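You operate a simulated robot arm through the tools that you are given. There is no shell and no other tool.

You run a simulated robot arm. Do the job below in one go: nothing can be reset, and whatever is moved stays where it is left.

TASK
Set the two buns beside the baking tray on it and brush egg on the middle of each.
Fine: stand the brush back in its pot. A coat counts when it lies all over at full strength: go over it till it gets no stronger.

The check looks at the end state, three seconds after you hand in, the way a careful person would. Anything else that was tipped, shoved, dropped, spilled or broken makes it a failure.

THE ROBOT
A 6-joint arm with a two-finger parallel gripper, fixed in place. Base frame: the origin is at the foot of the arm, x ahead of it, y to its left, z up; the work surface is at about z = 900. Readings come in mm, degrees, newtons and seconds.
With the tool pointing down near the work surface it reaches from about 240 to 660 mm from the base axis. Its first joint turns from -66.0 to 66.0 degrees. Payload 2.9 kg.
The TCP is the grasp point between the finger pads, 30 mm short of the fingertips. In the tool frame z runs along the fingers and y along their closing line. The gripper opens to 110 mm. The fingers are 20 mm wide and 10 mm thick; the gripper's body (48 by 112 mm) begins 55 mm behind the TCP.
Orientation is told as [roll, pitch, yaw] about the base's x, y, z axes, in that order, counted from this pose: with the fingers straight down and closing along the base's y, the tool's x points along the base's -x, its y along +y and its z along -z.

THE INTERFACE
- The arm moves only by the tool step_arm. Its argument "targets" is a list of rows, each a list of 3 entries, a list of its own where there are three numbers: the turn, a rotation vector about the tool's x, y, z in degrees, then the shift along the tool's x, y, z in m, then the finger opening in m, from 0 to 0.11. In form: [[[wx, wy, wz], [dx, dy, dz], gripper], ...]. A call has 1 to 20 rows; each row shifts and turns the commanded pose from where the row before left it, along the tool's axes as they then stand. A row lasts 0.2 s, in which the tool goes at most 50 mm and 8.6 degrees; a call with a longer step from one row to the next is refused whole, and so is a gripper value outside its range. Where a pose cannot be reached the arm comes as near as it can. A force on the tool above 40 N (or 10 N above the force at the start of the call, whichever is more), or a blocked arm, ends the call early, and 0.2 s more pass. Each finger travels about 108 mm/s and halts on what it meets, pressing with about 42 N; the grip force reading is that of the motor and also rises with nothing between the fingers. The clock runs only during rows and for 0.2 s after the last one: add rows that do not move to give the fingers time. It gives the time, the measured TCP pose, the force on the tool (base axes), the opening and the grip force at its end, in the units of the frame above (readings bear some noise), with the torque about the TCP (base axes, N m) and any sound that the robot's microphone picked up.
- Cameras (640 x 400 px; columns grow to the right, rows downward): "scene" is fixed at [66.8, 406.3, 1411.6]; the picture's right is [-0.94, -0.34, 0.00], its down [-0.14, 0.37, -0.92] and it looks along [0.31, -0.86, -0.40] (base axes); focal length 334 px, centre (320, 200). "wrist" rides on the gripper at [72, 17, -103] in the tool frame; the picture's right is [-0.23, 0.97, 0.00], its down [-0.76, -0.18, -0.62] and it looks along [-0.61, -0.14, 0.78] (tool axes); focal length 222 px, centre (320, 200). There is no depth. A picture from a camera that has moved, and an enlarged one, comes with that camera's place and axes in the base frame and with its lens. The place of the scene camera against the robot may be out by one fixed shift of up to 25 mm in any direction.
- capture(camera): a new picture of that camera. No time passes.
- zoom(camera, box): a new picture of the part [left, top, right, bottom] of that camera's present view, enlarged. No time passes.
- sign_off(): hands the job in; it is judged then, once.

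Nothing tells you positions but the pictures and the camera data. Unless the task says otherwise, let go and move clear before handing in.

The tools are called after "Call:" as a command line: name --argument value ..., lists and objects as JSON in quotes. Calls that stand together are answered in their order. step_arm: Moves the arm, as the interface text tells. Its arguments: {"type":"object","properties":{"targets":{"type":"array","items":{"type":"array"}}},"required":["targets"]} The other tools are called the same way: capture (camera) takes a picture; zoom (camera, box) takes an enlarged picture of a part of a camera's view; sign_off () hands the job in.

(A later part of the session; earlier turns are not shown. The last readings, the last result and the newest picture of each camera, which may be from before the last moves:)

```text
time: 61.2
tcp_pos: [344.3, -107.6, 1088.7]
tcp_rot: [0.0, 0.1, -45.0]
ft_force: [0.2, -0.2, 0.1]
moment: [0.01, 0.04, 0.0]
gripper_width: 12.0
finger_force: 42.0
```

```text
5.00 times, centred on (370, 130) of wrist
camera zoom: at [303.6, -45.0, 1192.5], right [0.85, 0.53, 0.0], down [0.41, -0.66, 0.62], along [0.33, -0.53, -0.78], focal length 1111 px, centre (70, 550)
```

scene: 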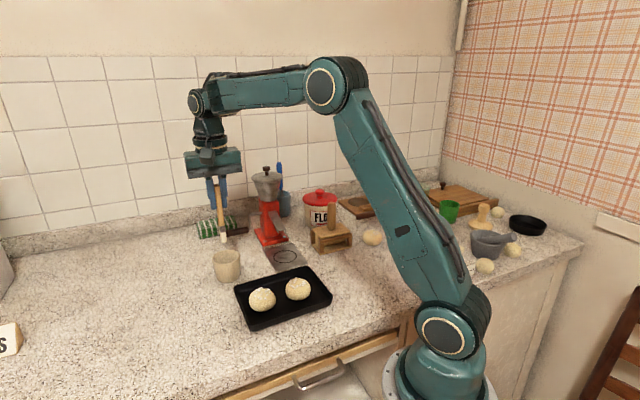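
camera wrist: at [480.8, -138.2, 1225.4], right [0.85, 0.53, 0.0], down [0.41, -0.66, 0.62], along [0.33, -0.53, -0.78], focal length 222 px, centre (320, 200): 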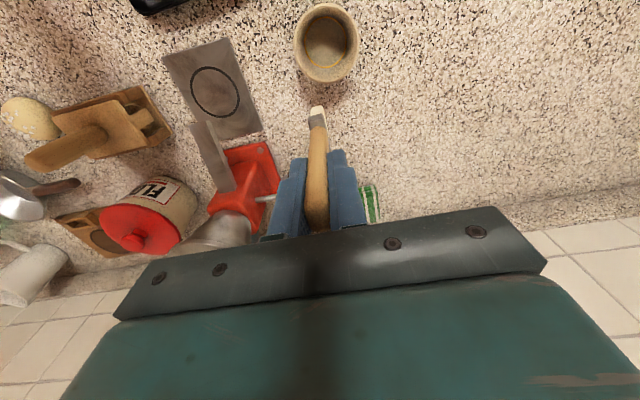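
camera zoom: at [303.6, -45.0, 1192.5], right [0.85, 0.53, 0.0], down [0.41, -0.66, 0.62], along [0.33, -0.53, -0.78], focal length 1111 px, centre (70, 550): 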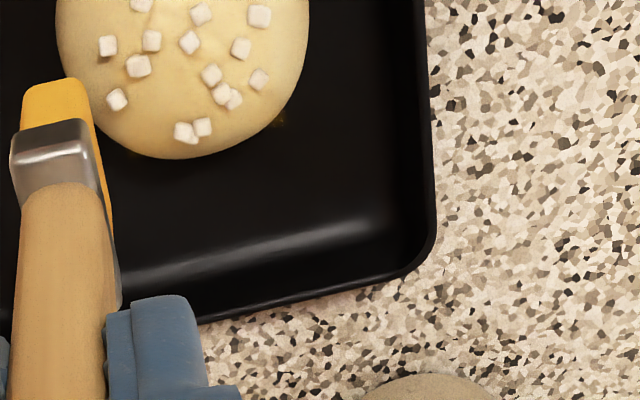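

Call:
step_arm --targets '[[[0, 0, 0], [-0.0238, 0.004, -0.004], 0.006], [[0, 0, 0], [-0.0238, 0.004, -0.003], 0.006], [[0, 0, 0], [-0.0238, 0.004, -0.003], 0.006], [[0, 0, 0], [0, 0, 0], 0.006]]'

Call:
zoom --camera "wrist" --box '[260, 0, 380, 80]'

Call:
zoom --camera "scene" --box '[240, 270, 320, 320]'

```text
time: 62.2
tcp_pos: [401.2, -149.4, 1102.6]
tcp_rot: [0.0, 0.0, -45.0]
ft_force: [1.0, -0.2, -0.7]
moment: [0.01, -0.02, 0.0]
gripper_width: 12.0
finger_force: 42.0
```

```text
5.00 times, centred on (320, 40) of wrist
camera zoom: at [362.3, -86.7, 1205.2], right [0.85, 0.53, 0.0], down [0.41, -0.66, 0.62], along [0.33, -0.53, -0.78], focal length 1111 px, centre (320, 1000)
```

zoom: 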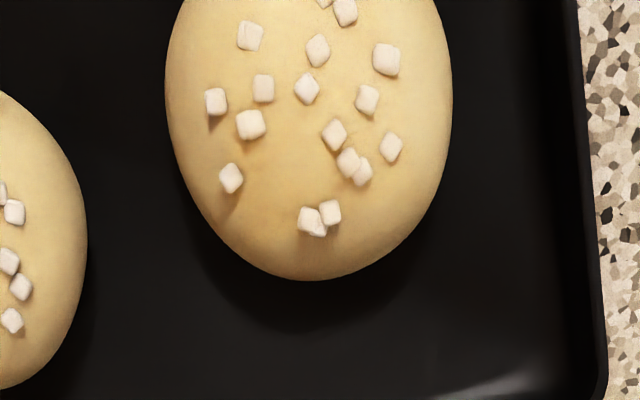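

```text
8.00 times, centred on (280, 295) of scene
camera zoom: at [66.8, 406.2, 1411.6], right [-0.94, -0.34, 0.0], down [-0.14, 0.37, -0.92], along [0.31, -0.86, -0.4], focal length 2668 px, centre (640, -560)
```

zoom: 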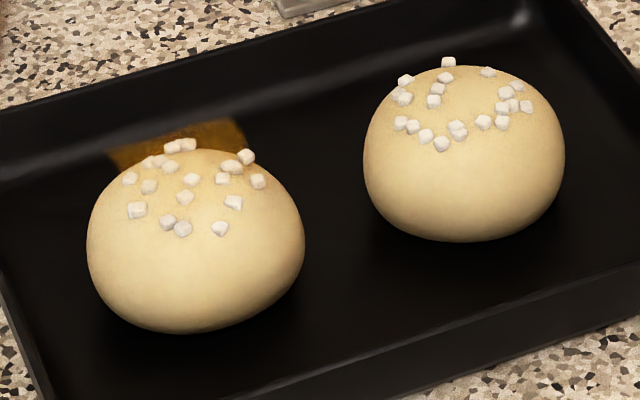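

The film is a thin amber square lying level with the top of bun 2, still weak. I'll go back and go over the middle more times with light pressure, covering a little to each side.

Call:
step_arm --targets '[[[0, 0, 0], [0.0357, 0.009, 0], 0.006], [[0, 0, 0], [0.0357, 0.009, 0], 0.006], [[0, 0, 0], [0, 0, 0.03], 0.006], [[0, 0, 0], [0, 0, 0.017], 0.006], [[0, 0, 0], [0, 0, 0.002], 0.006], [[0, 0, 0], [0, 0, 0], 0.006]]'

Call:
zoom --camera "scene" --box '[240, 260, 310, 320]'

Call:
zoom --camera "wrist" --box '[270, 50, 370, 140]'

```text
time: 63.6
tcp_pos: [362.1, -85.5, 1051.9]
tcp_rot: [0.0, 0.0, -45.0]
ft_force: [0.5, -0.1, -1.5]
moment: [-0.01, -0.03, 0.01]
gripper_width: 12.1
finger_force: 41.7
```

```text
6.67 times, centred on (275, 290) of scene
camera zoom: at [66.8, 406.3, 1411.6], right [-0.94, -0.34, 0.0], down [-0.14, 0.37, -0.92], along [0.31, -0.86, -0.4], focal length 2223 px, centre (620, -400)
```

zoom: 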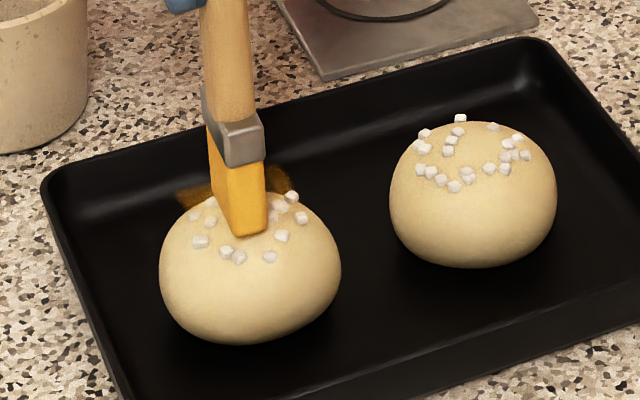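

```text
4.44 times, centred on (320, 95) of wrist
camera zoom: at [322.8, -23.8, 1154.6], right [0.85, 0.53, 0.0], down [0.41, -0.66, 0.62], along [0.33, -0.53, -0.78], focal length 987 px, centre (320, 667)
```

zoom: 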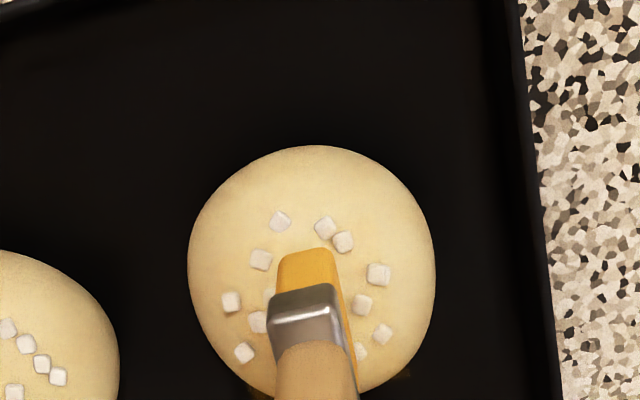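

Call:
step_arm --targets '[[[0, 0, 0], [0, 0, 0.001], 0.006], [[0, 0, 0], [0, 0.004, 0], 0.006], [[0, 0, 0], [0, 0.004, 0.0002], 0.006], [[0, 0, 0], [0, -0.004, -0.0002], 0.006], [[0, 0, 0], [0, -0.004, 0], 0.006], [[0, 0, 0], [0, -0.004, 0], 0.006], [[0, 0, 0], [0, -0.004, 0.0002], 0.006], [[0, 0, 0], [0, 0.004, -0.0002], 0.006], [[0, 0, 0], [0, 0.004, 0], 0.006]]'

Call:
zoom --camera "scene" --box '[240, 260, 310, 320]'

```text
time: 65.6
tcp_pos: [361.3, -87.9, 1050.6]
tcp_rot: [-0.1, 0.0, -45.1]
ft_force: [-6.7, -6.7, 21.8]
moment: [-0.84, 0.82, 0.02]
gripper_width: 12.0
finger_force: 42.6
```

```text
6.67 times, centred on (275, 290) of scene
camera zoom: at [66.4, 406.1, 1411.6], right [-0.94, -0.34, 0.0], down [-0.14, 0.37, -0.92], along [0.31, -0.86, -0.4], focal length 2223 px, centre (620, -400)
```

zoom: 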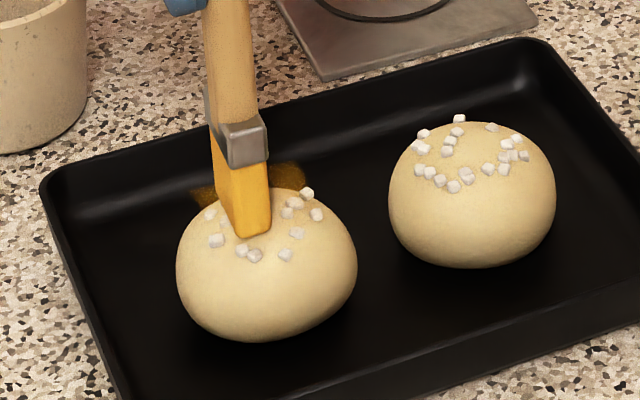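

The film moves with bun 2, so it is on the bun, but the strokes are starting to drag the bun. I'll lift off and turn the wrist camera round for a side view of where the egg lies.

Call:
step_arm --targets '[[[0, 0, 0], [0, 0, -0.02], 0.006], [[0, 0, 0], [0, 0, -0.04], 0.006], [[0, 0, -8.1818], [0, 0, 0], 0.006], [[0, 0, -8.1818], [0, 0, 0], 0.006], [[0, 0, -8.1818], [0, 0, 0], 0.006], [[0, 0, -8.1818], [0, 0, 0], 0.006], [[0, 0, -8.1818], [0, 0, 0], 0.006], [[0, 0, -8.1818], [0, 0, 0], 0.006], [[0, 0, -8.1818], [0, 0, 0], 0.006], [[0, 0, -8.1818], [0, 0, 0], 0.006], [[0, 0, -8.1818], [0, 0, 0], 0.006], [[0, 0, -8.1818], [0, 0, 0], 0.006], [[0, 0, -8.1818], [0, 0, 0], 0.006], [[0, 0, 0], [0.0195, -0.0288, 0], 0.006], [[0, 0, 0], [0.0195, -0.0288, 0], 0.006], [[0, 0, 0], [0.0195, -0.0288, 0], 0.006], [[0, 0, 0], [0.0195, -0.0288, 0], 0.006], [[0, 0, 0], [0.0195, -0.0288, 0], 0.006], [[0, 0, 0], [0, 0, 0.03], 0.006], [[0, 0, 0], [0, 0, 0], 0.006]]'

Call:
capture --camera "wrist"

Call:
zoom --camera "scene" --box '[240, 265, 320, 320]'

```text
time: 69.8
tcp_pos: [398.2, -256.4, 1076.8]
tcp_rot: [-0.1, 0.0, 45.1]
ft_force: [0.0, 0.2, -1.1]
moment: [-0.02, 0.01, -0.03]
gripper_width: 12.0
finger_force: 42.0
```

```text
taken
camera wrist: at [334.2, -296.0, 1180.6], right [-0.53, 0.85, 0.0], down [0.66, 0.41, 0.62], along [0.53, 0.33, -0.78], focal length 222 px, centre (320, 200)
```

wrist: 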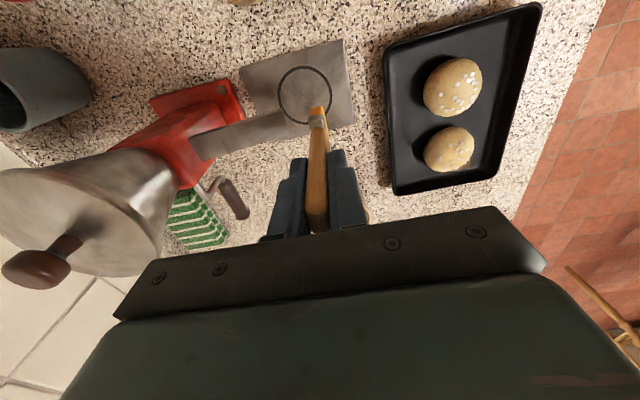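

```text
7.27 times, centred on (280, 292) of scene
camera zoom: at [66.8, 406.2, 1411.6], right [-0.94, -0.34, 0.0], down [-0.14, 0.37, -0.92], along [0.31, -0.86, -0.4], focal length 2425 px, centre (611, -473)
```

zoom: 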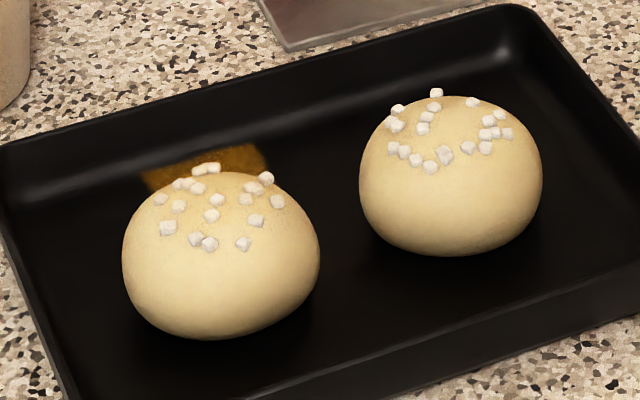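

Call:
zoom --camera "wrist" --box '[390, 30, 520, 190]'

Call:
zoom --camera "wrist" --box '[410, 110, 490, 190]'

```text
2.50 times, centred on (455, 110) of wrist
camera zoom: at [334.2, -296.0, 1180.6], right [-0.53, 0.85, 0.0], down [0.66, 0.41, 0.62], along [0.53, 0.33, -0.78], focal length 555 px, centre (-18, 425)
```

zoom: 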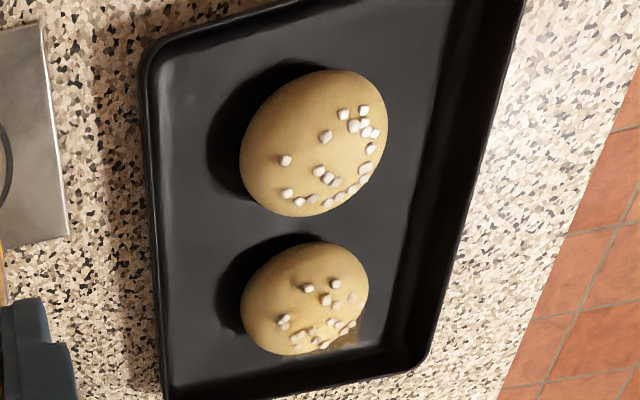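

```text
5.00 times, centred on (450, 150) of wrist
camera zoom: at [334.2, -296.0, 1180.6], right [-0.53, 0.85, 0.0], down [0.66, 0.41, 0.62], along [0.53, 0.33, -0.78], focal length 1111 px, centre (-330, 450)
```

zoom: 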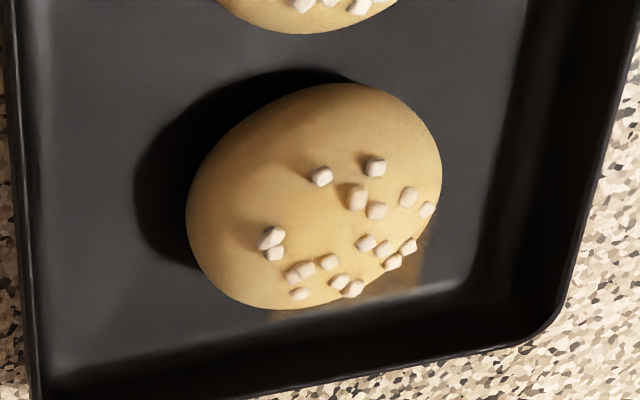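

The side view settles it: the film lies level on top of bun 2 and only needs strengthening. I'll use this crossed brush direction (yaw +45°) for the next passes and return over bun 2, now near (357, -90).

Call:
step_arm --targets '[[[0, 0, 0], [-0.0179, 0.0292, 0], 0.006], [[0, 0, 0], [-0.0179, 0.0292, 0], 0.006], [[0, 0, 0], [-0.0179, 0.0292, 0], 0.006], [[0, 0, 0], [-0.0179, 0.0292, 0], 0.006], [[0, 0, 0], [-0.0179, 0.0292, 0], 0.006], [[0, 0, 0], [0, 0, 0.012], 0.006], [[0, 0, 0], [0, 0, 0], 0.006]]'

Call:
zoom --camera "wrist" --box '[250, 40, 390, 160]'

Call:
zoom --camera "scene" --box '[240, 255, 320, 320]'

```text
time: 71.4
tcp_pos: [356.9, -88.2, 1067.9]
tcp_rot: [0.1, 0.0, 45.0]
ft_force: [-0.6, -0.3, -0.9]
moment: [-0.01, -0.04, 0.01]
gripper_width: 12.0
finger_force: 41.6
```

```text
3.33 times, centred on (320, 100) of wrist
camera zoom: at [292.5, -129.0, 1171.3], right [-0.53, 0.85, 0.0], down [0.66, 0.41, 0.62], along [0.53, 0.33, -0.78], focal length 740 px, centre (320, 533)
```

zoom: 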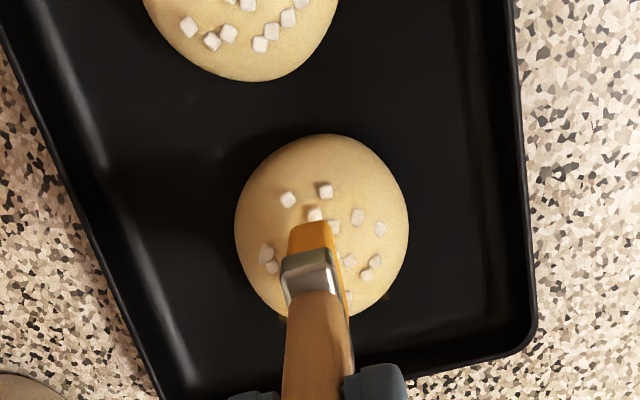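

```text
6.15 times, centred on (280, 288) of scene
camera zoom: at [66.8, 406.3, 1411.6], right [-0.94, -0.34, 0.0], down [-0.14, 0.37, -0.92], along [0.31, -0.86, -0.4], focal length 2052 px, centre (566, -338)
```

zoom: 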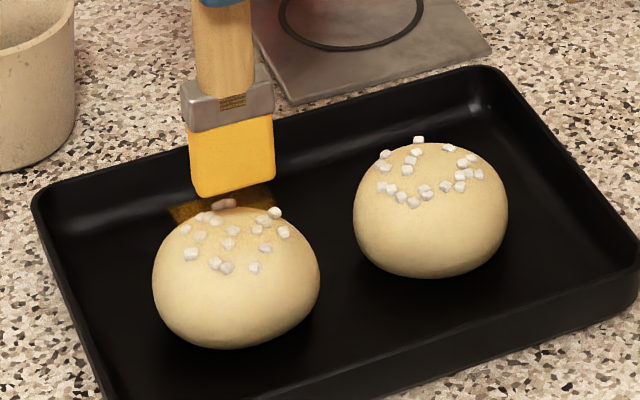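

Call:
step_arm --targets '[[[0, 0, 0], [0.0, 0, 0.01], 0.006], [[0, 0, 0], [0, 0, 0.004], 0.006], [[0, 0, 0], [0, 0, 0], 0.006]]'

Call:
step_arm --targets '[[[0, 0, 0], [0, 0, 0.001], 0.006], [[0, 0, 0], [0, 0, 0], 0.006]]'

Call:
step_arm --targets '[[[0, 0, 0], [0, 0, 0.001], 0.006], [[0, 0, 0], [0, 0, 0], 0.006]]'

```text
time: 72.2
tcp_pos: [356.9, -90.3, 1054.8]
tcp_rot: [0.0, -0.1, 44.9]
ft_force: [-0.2, 0.3, 0.5]
moment: [-0.01, 0.01, 0.01]
gripper_width: 12.0
finger_force: 42.3
```

```text
time: 72.8
tcp_pos: [356.0, -90.2, 1053.3]
tcp_rot: [0.0, -0.1, 45.0]
ft_force: [-0.3, 0.0, -0.6]
moment: [-0.01, 0.01, 0.02]
gripper_width: 12.2
finger_force: 42.2
```

```text
time: 73.4
tcp_pos: [357.2, -90.5, 1053.1]
tcp_rot: [0.0, 0.0, 45.1]
ft_force: [0.0, 0.0, -0.3]
moment: [-0.01, 0.02, 0.02]
gripper_width: 12.2
finger_force: 41.9
```

Call:
step_arm --targets '[[[0, 0, 0], [0, 0, 0.001], 0.006], [[0, 0, 0], [0, 0, 0], 0.006]]'

Call:
step_arm --targets '[[[0, 0, 0], [0, 0, 0.0007], 0.006], [[0, 0, 0], [0, 0, 0], 0.006]]'

Call:
zoom --camera "scene" --box '[240, 255, 320, 320]'

```text
time: 74.0
tcp_pos: [356.6, -91.1, 1050.9]
tcp_rot: [0.0, -0.1, 45.0]
ft_force: [0.7, -1.3, -0.7]
moment: [-0.01, 0.0, 0.01]
gripper_width: 12.2
finger_force: 41.9
```

```text
time: 74.6
tcp_pos: [356.2, -90.4, 1050.4]
tcp_rot: [-0.1, -0.1, 45.0]
ft_force: [-0.4, -0.3, 3.9]
moment: [-0.03, 0.04, -0.02]
gripper_width: 12.0
finger_force: 42.4
```

```text
6.15 times, centred on (280, 288) of scene
camera zoom: at [66.8, 406.3, 1411.6], right [-0.94, -0.34, 0.0], down [-0.14, 0.37, -0.92], along [0.31, -0.86, -0.4], focal length 2052 px, centre (566, -338)
```

zoom: 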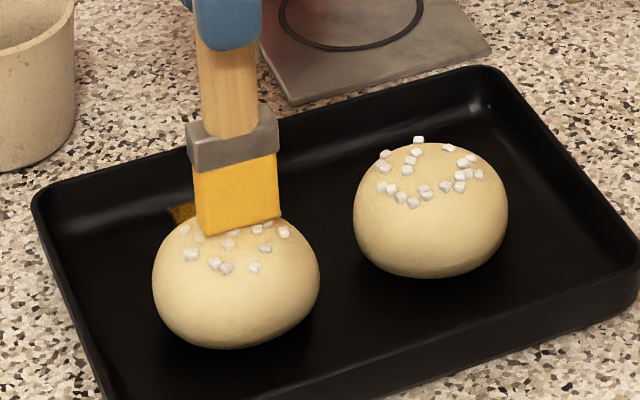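

Light contact at 4 N. I'll make short strokes across, ±4 mm, and then look.

Call:
step_arm --targets '[[[0, 0, 0], [0, 0.004, 0], 0.006], [[0, 0, 0], [0, -0.004, 0], 0.006], [[0, 0, 0], [0, -0.004, 0], 0.006], [[0, 0, 0], [0, 0.004, 0], 0.006], [[0, 0, 0], [0, 0.004, 0], 0.006], [[0, 0, 0], [0, -0.004, 0], 0.006], [[0, 0, 0], [0, -0.004, 0], 0.006], [[0, 0, 0], [0, 0.004, 0], 0.006]]'

Call:
step_arm --targets '[[[0, 0, 0], [0, 0, -0.02], 0.006], [[0, 0, 0], [0, 0, -0.03], 0.006], [[0, 0, 0], [0, 0, -0.03], 0.006], [[0, 0, 0], [0, 0, 0], 0.006]]'

Call:
zoom --camera "scene" --box '[240, 265, 320, 320]'

Call:
zoom --camera "wrist" --box '[250, 40, 390, 160]'

```text
time: 76.4
tcp_pos: [356.8, -90.2, 1049.5]
tcp_rot: [-0.2, 0.0, 45.0]
ft_force: [1.3, -1.4, 4.3]
moment: [-0.18, -0.18, 0.04]
gripper_width: 12.3
finger_force: 41.8
```

```text
time: 77.4
tcp_pos: [354.8, -89.3, 1130.0]
tcp_rot: [0.0, 0.1, 45.0]
ft_force: [0.9, -0.5, -0.7]
moment: [0.01, 0.0, -0.01]
gripper_width: 11.9
finger_force: 41.9
```

```text
7.27 times, centred on (280, 292) of scene
camera zoom: at [66.8, 406.3, 1411.6], right [-0.94, -0.34, 0.0], down [-0.14, 0.37, -0.92], along [0.31, -0.86, -0.4], focal length 2425 px, centre (611, -473)
```

zoom: 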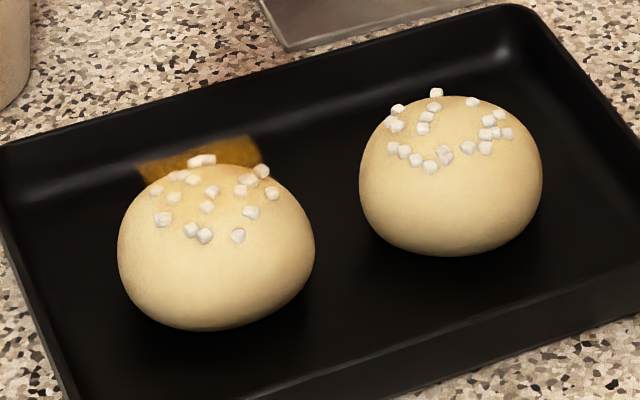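

```text
3.33 times, centred on (320, 100) of wrist
camera zoom: at [291.5, -129.6, 1234.2], right [-0.53, 0.85, 0.0], down [0.66, 0.41, 0.62], along [0.53, 0.33, -0.78], focal length 740 px, centre (320, 533)
```

zoom: 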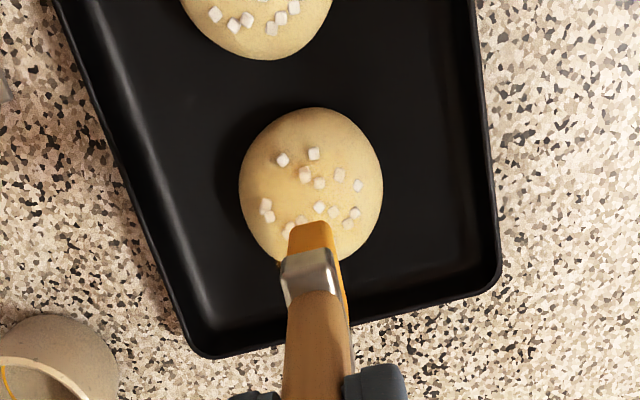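

The film is clearly stronger now. I'll recentre on the slightly shifted bun and keep going over it.

Call:
step_arm --targets '[[[0, 0, 0], [-0.0015, -0.004, 0.04], 0.006], [[0, 0, 0], [0, 0, 0.03], 0.006], [[0, 0, 0], [0, 0, 0.009], 0.006], [[0, 0, 0], [0, 0, 0.001], 0.006], [[0, 0, 0], [0, 0, 0], 0.006]]'

Call:
zoom --camera "scene" --box '[240, 255, 320, 320]'

```text
time: 78.6
tcp_pos: [360.1, -92.2, 1051.4]
tcp_rot: [0.0, 0.0, 44.9]
ft_force: [-0.2, -0.1, 0.0]
moment: [0.01, -0.01, -0.02]
gripper_width: 12.3
finger_force: 41.6
```

```text
6.15 times, centred on (280, 288) of scene
camera zoom: at [66.8, 406.3, 1411.6], right [-0.94, -0.34, 0.0], down [-0.14, 0.37, -0.92], along [0.31, -0.86, -0.4], focal length 2052 px, centre (566, -338)
```

zoom: 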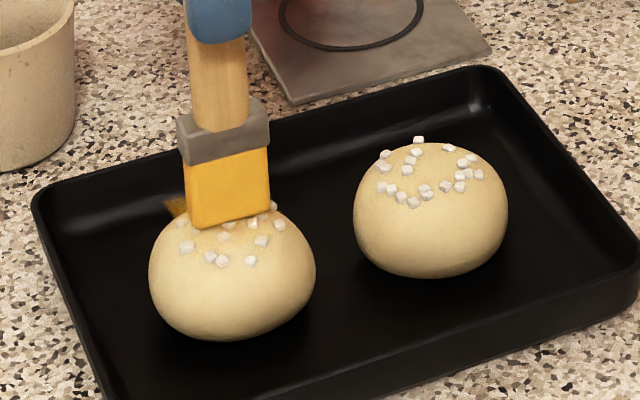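

Call:
step_arm --targets '[[[0, 0, 0], [0, 0, 0.0008], 0.006], [[0, 0, 0], [0, 0.005, 0], 0.006], [[0, 0, 0], [0, -0.005, 0], 0.006], [[0, 0, 0], [0, -0.005, 0], 0.006], [[0, 0, 0], [0, 0.005, 0], 0.006], [[0, 0, 0], [0, 0.005, 0], 0.006], [[0, 0, 0], [0, -0.005, 0], 0.006], [[0, 0, 0], [0, -0.005, 0], 0.006], [[0, 0, 0], [0, 0.005, 0], 0.006], [[0, 0, 0], [0, 0.005, 0], 0.006], [[0, 0, 0], [0, -0.005, 0], 0.006], [[0, 0, 0], [0, -0.005, 0], 0.006], [[0, 0, 0], [0, 0.005, 0], 0.006]]'

Call:
step_arm --targets '[[[0, 0, 0], [0, 0, -0.02], 0.006], [[0, 0, 0], [0, 0, -0.03], 0.006], [[0, 0, 0], [0, 0, -0.03], 0.006], [[0, 0, 0], [0, 0, 0], 0.006]]'

Call:
zoom --camera "scene" --box '[240, 265, 320, 320]'

Call:
zoom --camera "wrist" --box '[270, 60, 370, 140]'

```text
time: 81.4
tcp_pos: [362.0, -92.1, 1050.0]
tcp_rot: [-0.2, -0.1, 44.9]
ft_force: [2.3, -0.2, 19.4]
moment: [-0.07, -0.18, -0.01]
gripper_width: 12.1
finger_force: 42.0
```

```text
time: 82.4
tcp_pos: [360.3, -92.0, 1129.5]
tcp_rot: [0.1, 0.0, 45.0]
ft_force: [-0.1, -0.7, -1.1]
moment: [-0.01, 0.01, -0.02]
gripper_width: 12.2
finger_force: 42.3
```

```text
7.27 times, centred on (280, 292) of scene
camera zoom: at [66.8, 406.3, 1411.6], right [-0.94, -0.34, 0.0], down [-0.14, 0.37, -0.92], along [0.31, -0.86, -0.4], focal length 2425 px, centre (611, -473)
```

zoom: 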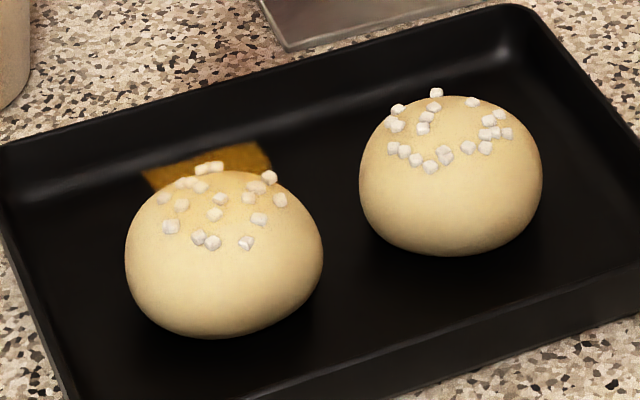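

```text
5.00 times, centred on (320, 100) of wrist
camera zoom: at [297.1, -133.2, 1233.7], right [-0.53, 0.85, 0.0], down [0.66, 0.41, 0.62], along [0.53, 0.33, -0.78], focal length 1111 px, centre (320, 700)
```

zoom: 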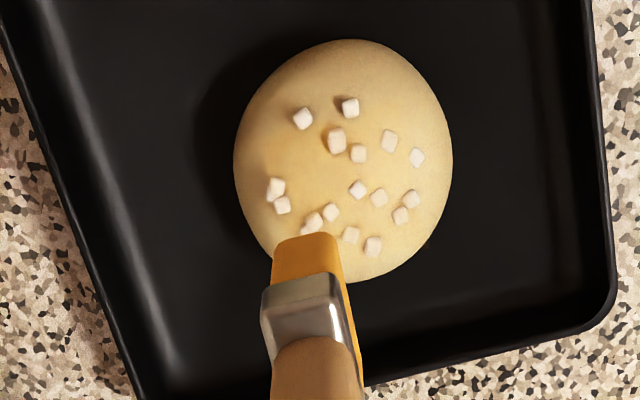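

Call:
zoom --camera "scene" --box '[255, 278, 285, 303]'

Call:
zoom --camera "wrist" --box '[300, 65, 350, 120]'

```text
16.00 times, centred on (270, 290) of scene
camera zoom: at [66.8, 406.3, 1411.6], right [-0.94, -0.34, 0.0], down [-0.14, 0.37, -0.92], along [0.31, -0.86, -0.4], focal length 5335 px, centre (1120, -1248)
```

zoom: 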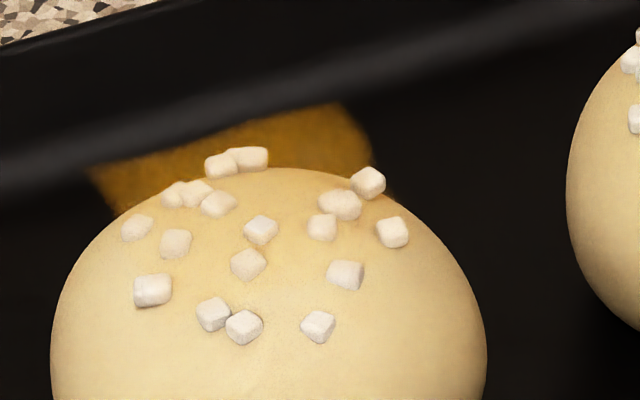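

```text
7.27 times, centred on (325, 92) of wrist
camera zoom: at [297.1, -133.2, 1233.7], right [-0.53, 0.85, 0.0], down [0.66, 0.41, 0.62], along [0.53, 0.33, -0.78], focal length 1615 px, centre (284, 982)
```

zoom: 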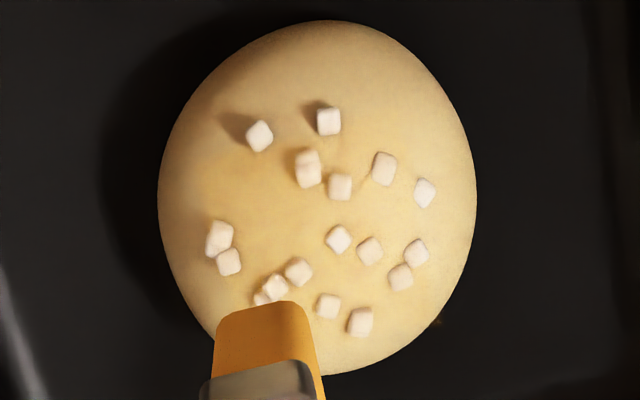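

The coat is getting stronger. I'll recentre and do a longer set of passes.

Call:
step_arm --targets '[[[0, 0, 0], [0, 0.004, 0.04], 0.006], [[0, 0, 0], [0, 0, 0.03], 0.006], [[0, 0, 0], [0, 0, 0.009], 0.006], [[0, 0, 0], [0, 0, 0.001], 0.006], [[0, 0, 0], [0, 0, 0], 0.006]]'

Call:
step_arm --targets '[[[0, 0, 0], [0.003, 0.005, 0], 0.006], [[0, 0, 0], [0, -0.005, 0], 0.006], [[0, 0, 0], [0, -0.005, 0], 0.006], [[0, 0, 0], [0, 0.005, 0], 0.006], [[0, 0, 0], [-0.003, 0.005, 0], 0.006], [[0, 0, 0], [0, -0.005, 0], 0.006], [[0, 0, 0], [0, -0.005, 0], 0.006], [[0, 0, 0], [0, 0.005, 0], 0.006], [[0, 0, 0], [-0.003, 0.005, 0], 0.006], [[0, 0, 0], [0, -0.005, 0], 0.006], [[0, 0, 0], [0, -0.005, 0], 0.006], [[0, 0, 0], [0, 0.005, 0], 0.006], [[0, 0, 0], [0.003, 0.005, 0], 0.006], [[0, 0, 0], [0, -0.005, 0], 0.006], [[0, 0, 0], [0, -0.005, 0], 0.006], [[0, 0, 0], [0, 0.005, 0], 0.006]]'

Call:
step_arm --targets '[[[0, 0, 0], [0, 0, -0.02], 0.006], [[0, 0, 0], [0, 0, -0.03], 0.006], [[0, 0, 0], [0, 0, -0.03], 0.006], [[0, 0, 0], [0, 0, 0], 0.006]]'

Call:
zoom --camera "scene" --box '[255, 278, 285, 303]'

Call:
zoom --camera "wrist" --box '[300, 65, 350, 120]'

```text
time: 83.6
tcp_pos: [358.0, -89.3, 1049.9]
tcp_rot: [-0.1, -0.1, 44.9]
ft_force: [-0.3, 0.1, 8.5]
moment: [-0.01, 0.01, 0.02]
gripper_width: 12.1
finger_force: 42.0
```

```text
time: 87.0
tcp_pos: [359.0, -90.1, 1049.2]
tcp_rot: [-0.1, -0.1, 45.0]
ft_force: [1.9, -2.6, 7.8]
moment: [-0.31, -0.26, 0.01]
gripper_width: 12.2
finger_force: 42.2
```

```text
time: 88.0
tcp_pos: [357.7, -89.6, 1129.2]
tcp_rot: [-0.1, 0.1, 45.0]
ft_force: [-0.6, -0.2, -0.2]
moment: [-0.01, 0.01, -0.01]
gripper_width: 11.9
finger_force: 41.5
```

```text
16.00 times, centred on (270, 290) of scene
camera zoom: at [66.8, 406.3, 1411.6], right [-0.94, -0.34, 0.0], down [-0.14, 0.37, -0.92], along [0.31, -0.86, -0.4], focal length 5335 px, centre (1120, -1248)
```

zoom: 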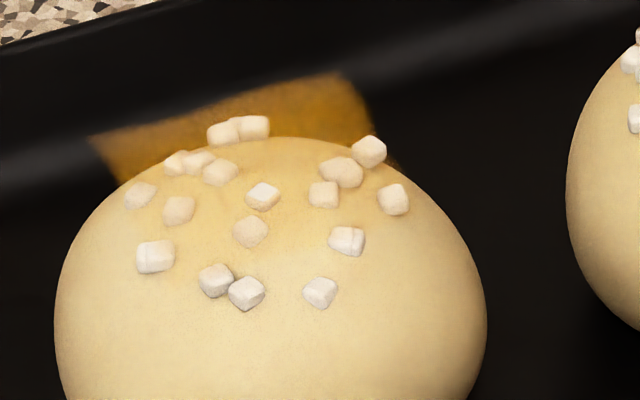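

```text
7.27 times, centred on (325, 92) of wrist
camera zoom: at [293.6, -129.4, 1232.3], right [-0.53, 0.85, 0.0], down [0.66, 0.41, 0.62], along [0.53, 0.33, -0.78], focal length 1615 px, centre (284, 982)
```

zoom: 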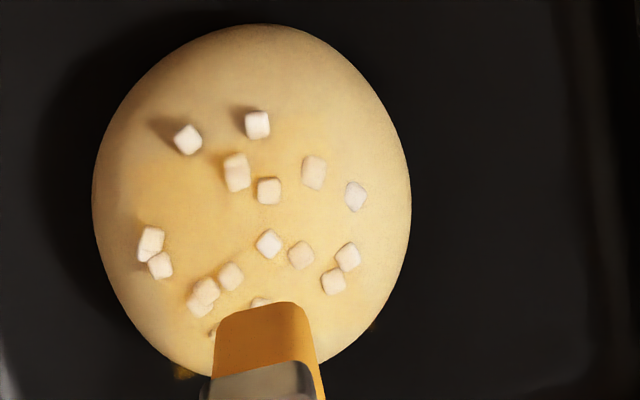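

The amber coat is now visible on the bun's middle and still strengthening. I'll recentre and repeat.

Call:
step_arm --targets '[[[0, 0, 0], [0.002, -0.0055, 0.04], 0.006], [[0, 0, 0], [0, 0, 0.03], 0.006], [[0, 0, 0], [0, 0, 0.009], 0.006], [[0, 0, 0], [0, 0, 0.001], 0.006], [[0, 0, 0], [0, 0, 0], 0.006]]'

Call:
step_arm --targets '[[[0, 0, 0], [0.003, 0.005, 0], 0.006], [[0, 0, 0], [0, -0.005, 0], 0.006], [[0, 0, 0], [0, -0.005, 0], 0.006], [[0, 0, 0], [0, 0.005, 0], 0.006], [[0, 0, 0], [-0.003, 0.005, 0], 0.006], [[0, 0, 0], [0, -0.005, 0], 0.006], [[0, 0, 0], [0, -0.005, 0], 0.006], [[0, 0, 0], [0, 0.005, 0], 0.006], [[0, 0, 0], [-0.003, 0.005, 0], 0.006], [[0, 0, 0], [0, -0.005, 0], 0.006], [[0, 0, 0], [0, -0.005, 0], 0.006], [[0, 0, 0], [0, 0.005, 0], 0.006], [[0, 0, 0], [0.003, 0.005, 0], 0.006], [[0, 0, 0], [0, -0.005, 0], 0.006], [[0, 0, 0], [0, -0.005, 0], 0.006], [[0, 0, 0], [0, 0.005, 0], 0.006]]'

Call:
step_arm --targets '[[[0, 0, 0], [0, 0, -0.02], 0.006], [[0, 0, 0], [0, 0, -0.03], 0.006], [[0, 0, 0], [0, 0, -0.03], 0.006], [[0, 0, 0], [0, 0, 0], 0.006]]'

Call:
zoom --camera "scene" --box '[255, 278, 285, 303]'

Call:
zoom --camera "wrist" --box '[300, 65, 350, 120]'

```text
time: 89.2
tcp_pos: [360.6, -94.8, 1050.2]
tcp_rot: [0.0, -0.1, 45.0]
ft_force: [-0.6, -0.3, 7.2]
moment: [-0.04, 0.07, -0.03]
gripper_width: 12.0
finger_force: 42.2
```

```text
time: 92.6
tcp_pos: [360.3, -94.3, 1050.3]
tcp_rot: [0.0, 0.1, 45.0]
ft_force: [0.0, 1.0, -1.7]
moment: [-0.02, -0.01, 0.04]
gripper_width: 12.1
finger_force: 41.6
```

```text
time: 93.6
tcp_pos: [361.6, -94.3, 1130.6]
tcp_rot: [0.1, 0.0, 45.0]
ft_force: [0.8, 0.1, 0.1]
moment: [0.01, 0.03, -0.01]
gripper_width: 12.2
finger_force: 42.3
```

```text
16.00 times, centred on (270, 290) of scene
camera zoom: at [66.8, 406.3, 1411.6], right [-0.94, -0.34, 0.0], down [-0.14, 0.37, -0.92], along [0.31, -0.86, -0.4], focal length 5335 px, centre (1120, -1248)
```

zoom: 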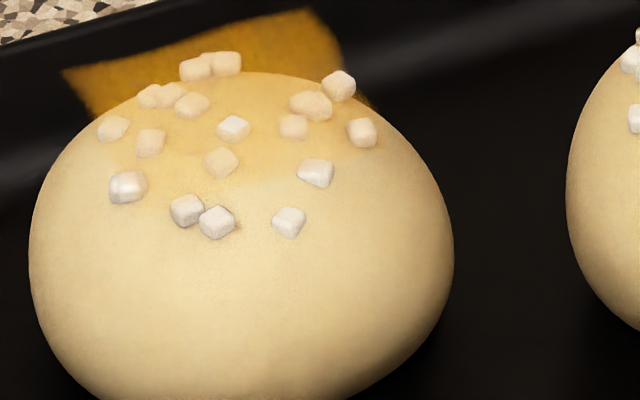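

```text
7.27 times, centred on (325, 92) of wrist
camera zoom: at [297.3, -134.7, 1233.6], right [-0.53, 0.85, 0.0], down [0.66, 0.41, 0.62], along [0.53, 0.33, -0.78], focal length 1615 px, centre (284, 982)
```

zoom: 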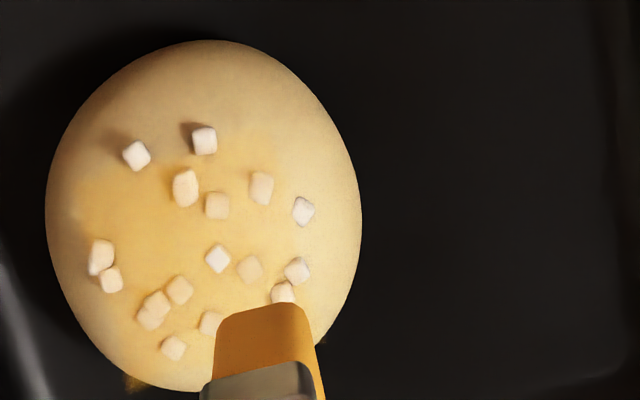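

The coat is stronger, but bun 2 is drifting toward the far wall. I'll now use one-way strokes back toward the tray's middle line, lifting on each return, so the bun comes back while I coat it.

Call:
step_arm --targets '[[[0, 0, 0], [0.002, -0.0095, 0.04], 0.006], [[0, 0, 0], [0, -0.0095, 0.03], 0.006], [[0, 0, 0], [0, 0, 0.0102], 0.006], [[0, 0, 0], [0, 0.003, 0], 0.006], [[0, 0, 0], [0, 0.003, 0], 0.006], [[0, 0, 0], [0, 0.003, 0], 0.006], [[0, 0, 0], [0, 0.003, 0], 0.006], [[0, 0, 0], [0, 0, -0.006], 0.006], [[0, 0, 0], [0, -0.008, 0], 0.006], [[0, 0, 0], [0, 0, 0.006], 0.006], [[0, 0, 0], [0, 0.003, 0], 0.006], [[0, 0, 0], [0, 0.003, 0], 0.006], [[0, 0, 0], [0, 0.003, 0], 0.006], [[0, 0, 0], [0, 0.003, 0], 0.006], [[0, 0, 0], [0, 0, -0.006], 0.006]]'

Call:
step_arm --targets '[[[0, 0, 0], [0, 0, -0.024], 0.006], [[0, 0, 0], [0, 0, -0.03], 0.006], [[0, 0, 0], [0, 0, -0.02], 0.006], [[0, 0, 0], [0, 0, 0], 0.006]]'

Call:
zoom --camera "scene" --box '[255, 278, 285, 303]'

Call:
zoom --camera "wrist" --box '[270, 40, 370, 120]'

```text
time: 96.8
tcp_pos: [359.7, -97.4, 1055.4]
tcp_rot: [0.2, 0.0, 45.0]
ft_force: [-0.7, -0.3, -1.0]
moment: [-0.01, 0.0, 0.02]
gripper_width: 12.4
finger_force: 41.8
```

```text
time: 97.8
tcp_pos: [362.5, -97.7, 1130.6]
tcp_rot: [0.0, 0.0, 45.0]
ft_force: [-0.8, -0.4, 0.1]
moment: [0.02, -0.01, 0.05]
gripper_width: 12.3
finger_force: 42.0
```

```text
16.00 times, centred on (270, 290) of scene
camera zoom: at [66.8, 406.3, 1411.6], right [-0.94, -0.34, 0.0], down [-0.14, 0.37, -0.92], along [0.31, -0.86, -0.4], focal length 5335 px, centre (1120, -1248)
```

zoom: 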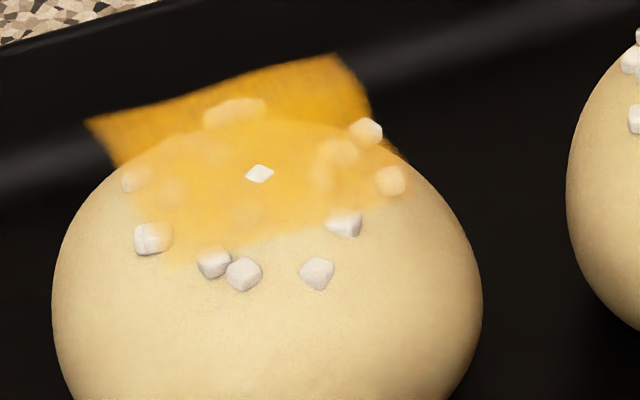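

```text
5.00 times, centred on (320, 80) of wrist
camera zoom: at [297.5, -138.4, 1233.7], right [-0.53, 0.85, 0.0], down [0.66, 0.41, 0.62], along [0.53, 0.33, -0.78], focal length 1111 px, centre (320, 800)
```

zoom: 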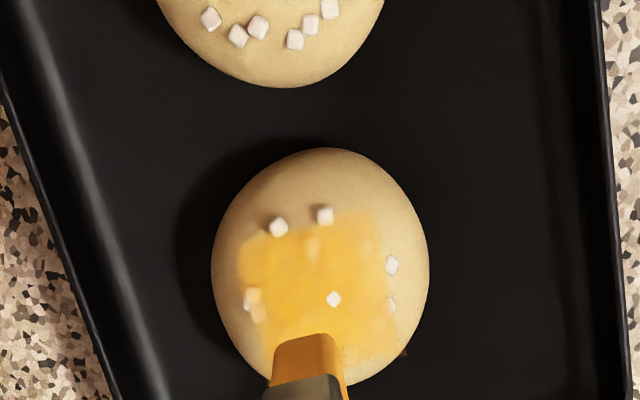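

That made a big difference: slow one-way strokes lay the egg on well, and bun 2's coat is almost opaque. I'll do another set, one stroke each way with small sideways offsets, and see if it still changes.

Call:
step_arm --targets '[[[0, 0, 0], [0.004, -0.007, 0.04], 0.006], [[0, 0, 0], [0, 0, 0.03], 0.006], [[0, 0, 0], [0, 0, 0.0102], 0.006], [[0, 0, 0], [0, 0.003, 0], 0.006], [[0, 0, 0], [0, 0.003, 0], 0.006], [[0, 0, 0], [0, 0.003, 0], 0.006], [[0, 0, 0], [0, 0.003, 0], 0.006], [[0, 0, 0], [-0.008, 0, -0.006], 0.006], [[0, 0, 0], [0, 0.006, 0], 0.006], [[0, 0, 0], [0, 0, 0.006], 0.006], [[0, 0, 0], [0, -0.003, 0], 0.006], [[0, 0, 0], [0, -0.003, 0], 0.006], [[0, 0, 0], [0, -0.003, 0], 0.006], [[0, 0, 0], [0, -0.003, 0], 0.006], [[0, 0, 0], [0.004, 0.001, -0.006], 0.006]]'

Call:
step_arm --targets '[[[0, 0, 0], [0, 0, -0.024], 0.006], [[0, 0, 0], [0, 0, -0.03], 0.006], [[0, 0, 0], [0, 0, -0.02], 0.006], [[0, 0, 0], [0, 0, 0], 0.006]]'

Call:
zoom --camera "scene" --box '[255, 278, 285, 303]'

Call:
zoom --camera "wrist" --box '[270, 40, 370, 120]'

```text
time: 101.0
tcp_pos: [360.4, -98.2, 1055.6]
tcp_rot: [0.1, 0.0, 45.0]
ft_force: [0.3, -0.3, 0.4]
moment: [-0.04, 0.03, -0.02]
gripper_width: 12.1
finger_force: 42.0
```

```text
time: 102.0
tcp_pos: [360.4, -98.8, 1127.2]
tcp_rot: [0.1, 0.1, 45.0]
ft_force: [0.8, -0.1, -0.2]
moment: [0.03, 0.03, 0.01]
gripper_width: 12.2
finger_force: 42.1
```

```text
16.00 times, centred on (270, 290) of scene
camera zoom: at [66.8, 406.3, 1411.6], right [-0.94, -0.34, 0.0], down [-0.14, 0.37, -0.92], along [0.31, -0.86, -0.4], focal length 5335 px, centre (1120, -1248)
```

zoom: 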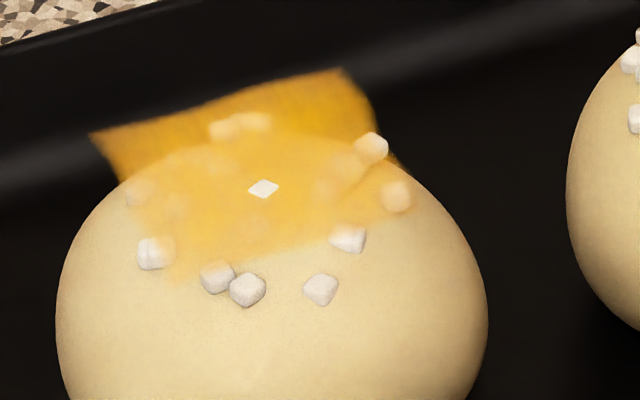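

```text
5.00 times, centred on (320, 80) of wrist
camera zoom: at [297.1, -138.7, 1230.9], right [-0.53, 0.85, 0.0], down [0.66, 0.41, 0.62], along [0.53, 0.33, -0.78], focal length 1111 px, centre (320, 800)
```

zoom: 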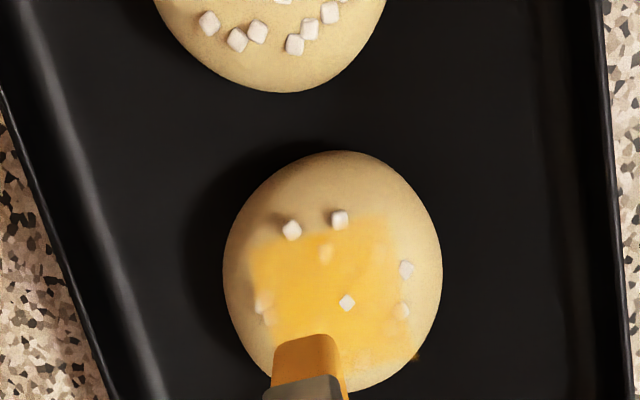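

Little changed in the middle, so it is near its limit there, but the side toward the camera looks thinner. I'll do a set shifted to that side.

Call:
step_arm --targets '[[[0, 0, 0], [-0.001, 0.005, 0.04], 0.006], [[0, 0, 0], [0, 0, 0.03], 0.006], [[0, 0, 0], [0, 0, 0.0103], 0.006], [[0, 0, 0], [0, 0.003, 0.0001], 0.006], [[0, 0, 0], [0, 0.003, 0.0002], 0.006], [[0, 0, 0], [0, 0.003, 0.0002], 0.006], [[0, 0, 0], [0, 0, -0.006], 0.006], [[0, 0, 0], [0, 0.003, 0], 0.006], [[0, 0, 0], [0, 0, 0.006], 0.006], [[0, 0, 0], [0, -0.003, 0], 0.006], [[0, 0, 0], [0, -0.003, -0.0002], 0.006], [[0, 0, 0], [0, -0.003, -0.0002], 0.006], [[0, 0, 0], [0, -0.003, -0.0001], 0.006], [[0, 0, 0], [0, 0, -0.006], 0.006]]'

Call:
step_arm --targets '[[[0, 0, 0], [0, 0, -0.0243], 0.006], [[0, 0, 0], [0, -0.02, -0.03], 0.006], [[0, 0, 0], [0, -0.02, -0.02], 0.006], [[0, 0, 0], [0, 0, 0], 0.006]]'

Call:
zoom --camera "scene" --box '[255, 278, 285, 303]'

Call:
zoom --camera "wrist" --box '[290, 40, 390, 120]'

```text
time: 105.0
tcp_pos: [357.9, -95.6, 1053.0]
tcp_rot: [0.0, 0.1, 44.9]
ft_force: [0.0, 0.2, -1.5]
moment: [0.01, -0.01, 0.0]
gripper_width: 12.1
finger_force: 42.1
```

```text
time: 106.0
tcp_pos: [387.0, -122.3, 1129.9]
tcp_rot: [0.0, 0.1, 45.0]
ft_force: [-0.9, 0.9, 0.2]
moment: [0.01, 0.01, 0.01]
gripper_width: 12.3
finger_force: 42.1
```

```text
16.00 times, centred on (270, 290) of scene
camera zoom: at [66.8, 406.3, 1411.6], right [-0.94, -0.34, 0.0], down [-0.14, 0.37, -0.92], along [0.31, -0.86, -0.4], focal length 5335 px, centre (1120, -1248)
```

zoom: 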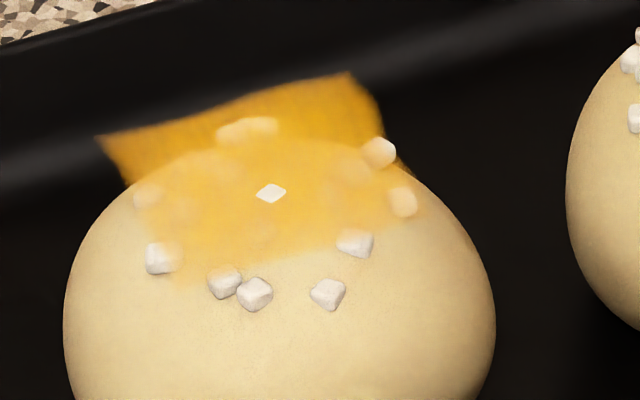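

```text
5.00 times, centred on (340, 80) of wrist
camera zoom: at [323.3, -162.7, 1233.2], right [-0.53, 0.85, 0.0], down [0.66, 0.41, 0.62], along [0.53, 0.33, -0.78], focal length 1111 px, centre (220, 800)
```

zoom: 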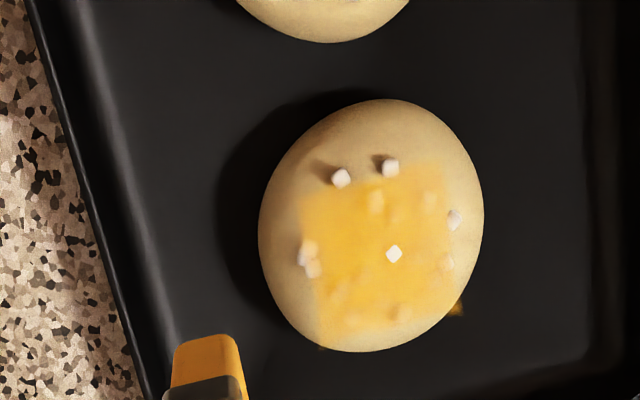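

The square of egg covers the middle evenly now and got a bit stronger. I'll do another full set both ways and compare.

Call:
step_arm --targets '[[[0, 0, 0], [0.001, 0.016, 0.04], 0.006], [[0, 0, 0], [0, 0.0155, 0.03], 0.006], [[0, 0, 0], [0, 0, 0.0106], 0.006], [[0, 0, 0], [0, 0.003, -0.0003], 0.006], [[0, 0, 0], [0, 0.003, -0.0001], 0.006], [[0, 0, 0], [0, 0.003, 0], 0.006], [[0, 0, 0], [0, 0.003, 0.0001], 0.006], [[0, 0, 0], [0, 0.003, 0.0003], 0.006], [[0, 0, 0], [0, 0, -0.006], 0.006], [[0, 0, 0], [0, 0.003, 0], 0.006], [[0, 0, 0], [0, 0, 0.006], 0.006], [[0, 0, 0], [0, -0.003, -0.0003], 0.006], [[0, 0, 0], [0, -0.003, -0.0001], 0.006], [[0, 0, 0], [0, -0.003, 0], 0.006], [[0, 0, 0], [0, -0.003, 0.0001], 0.006], [[0, 0, 0], [0, -0.003, 0.0003], 0.006], [[0, 0, 0], [0, 0, -0.0066], 0.006]]'

Call:
step_arm --targets '[[[0, 0, 0], [0, 0, -0.024], 0.006], [[0, 0, 0], [0, -0.02, -0.03], 0.006], [[0, 0, 0], [0, -0.0145, -0.02], 0.006], [[0, 0, 0], [0, 0, 0], 0.006]]'

Call:
zoom --camera "scene" --box '[255, 278, 285, 303]'

Call:
zoom --camera "wrist" --box '[290, 40, 390, 120]'

```text
time: 109.6
tcp_pos: [360.7, -97.7, 1055.2]
tcp_rot: [-0.1, 0.0, 45.0]
ft_force: [0.4, -0.4, -0.4]
moment: [0.01, 0.0, -0.02]
gripper_width: 12.1
finger_force: 42.2
```

```text
time: 110.6
tcp_pos: [385.6, -121.1, 1126.7]
tcp_rot: [0.0, 0.1, 45.1]
ft_force: [0.1, 0.3, -0.5]
moment: [0.0, -0.01, 0.0]
gripper_width: 12.1
finger_force: 41.7
```

```text
16.00 times, centred on (270, 290) of scene
camera zoom: at [66.8, 406.3, 1411.6], right [-0.94, -0.34, 0.0], down [-0.14, 0.37, -0.92], along [0.31, -0.86, -0.4], focal length 5335 px, centre (1120, -1248)
```

zoom: 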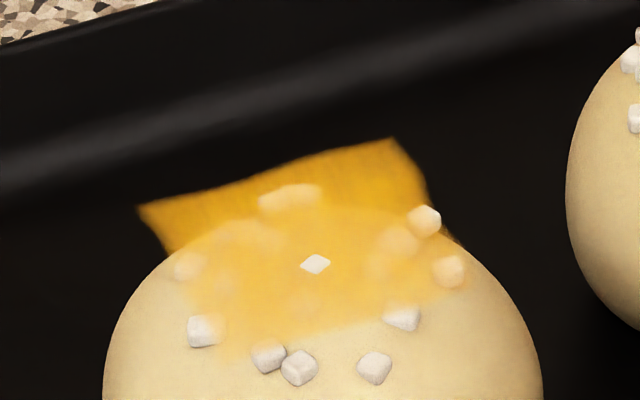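

```text
5.00 times, centred on (340, 80) of wrist
camera zoom: at [321.8, -162.0, 1232.1], right [-0.53, 0.85, 0.0], down [0.66, 0.41, 0.62], along [0.53, 0.33, -0.78], focal length 1111 px, centre (220, 800)
```

zoom: 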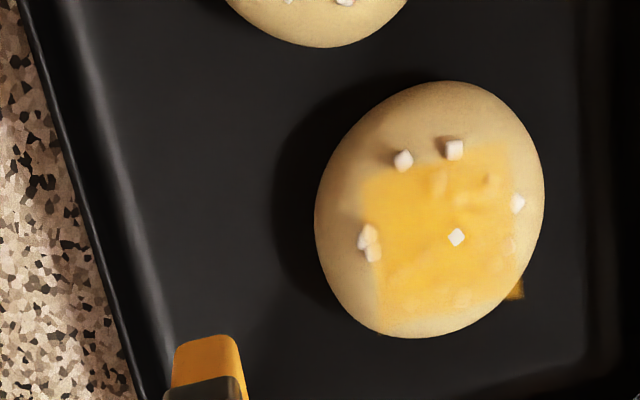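

Strength no longer changes much, but bun 2 slid toward the near side. I'll do one-way strokes in the other direction to bring it back while finishing the coat.

Call:
step_arm --targets '[[[0, 0, 0], [0.001, 0.031, 0.02], 0.006], [[0, 0, 0], [0, 0.0306, 0.02], 0.006], [[0, 0, 0], [0, 0, 0.03], 0.006], [[0, 0, 0], [0, 0, 0.0105], 0.006], [[0, 0, 0], [0, -0.003, -0.0002], 0.006], [[0, 0, 0], [0, -0.003, 0], 0.006], [[0, 0, 0], [0, -0.003, 0], 0.006], [[0, 0, 0], [0, -0.003, 0], 0.006], [[0, 0, 0], [0, -0.003, 0.0], 0.006], [[0, 0, 0], [0, 0, -0.006], 0.006], [[0, 0, 0], [0, 0.006, 0], 0.006], [[0, 0, 0], [0, 0, 0.006], 0.006], [[0, 0, 0], [0, -0.003, 0], 0.006], [[0, 0, 0], [0, -0.003, 0], 0.006], [[0, 0, 0], [0, -0.003, 0], 0.006], [[0, 0, 0], [0, -0.003, 0], 0.006], [[0, 0, 0], [0, 0, -0.0063], 0.006]]'

Call:
step_arm --targets '[[[0, 0, 0], [0, 0, -0.024], 0.006], [[0, 0, 0], [0, -0.02, -0.03], 0.006], [[0, 0, 0], [0, -0.02, -0.02], 0.006], [[0, 0, 0], [0, 0, 0], 0.006]]'

Call:
zoom --camera "scene" --box '[255, 278, 285, 303]'

Call:
zoom --camera "wrist" --box '[290, 40, 390, 120]'

```text
time: 114.2
tcp_pos: [356.3, -96.0, 1055.5]
tcp_rot: [0.0, -0.1, 45.0]
ft_force: [0.3, -0.2, -1.0]
moment: [0.05, 0.02, 0.0]
gripper_width: 12.1
finger_force: 41.9
```

```text
time: 115.2
tcp_pos: [384.6, -123.3, 1130.8]
tcp_rot: [0.0, 0.0, 45.0]
ft_force: [-0.3, -0.2, -0.5]
moment: [0.0, 0.02, -0.01]
gripper_width: 12.1
finger_force: 42.6
```

```text
16.00 times, centred on (270, 290) of scene
camera zoom: at [66.8, 406.3, 1411.6], right [-0.94, -0.34, 0.0], down [-0.14, 0.37, -0.92], along [0.31, -0.86, -0.4], focal length 5335 px, centre (1120, -1248)
```

zoom: 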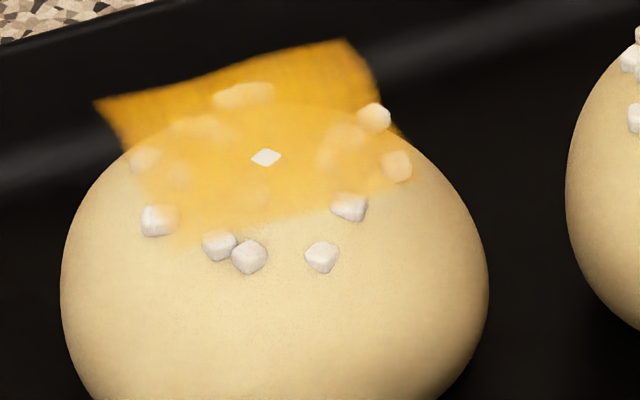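

```text
5.00 times, centred on (340, 80) of wrist
camera zoom: at [320.2, -163.9, 1233.9], right [-0.53, 0.85, 0.0], down [0.66, 0.41, 0.62], along [0.53, 0.33, -0.78], focal length 1111 px, centre (220, 800)
```

zoom: 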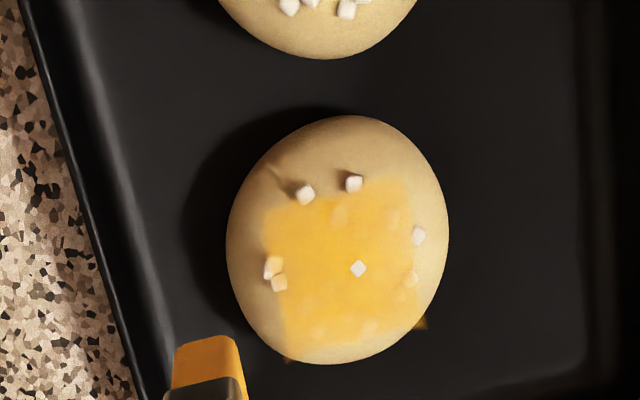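

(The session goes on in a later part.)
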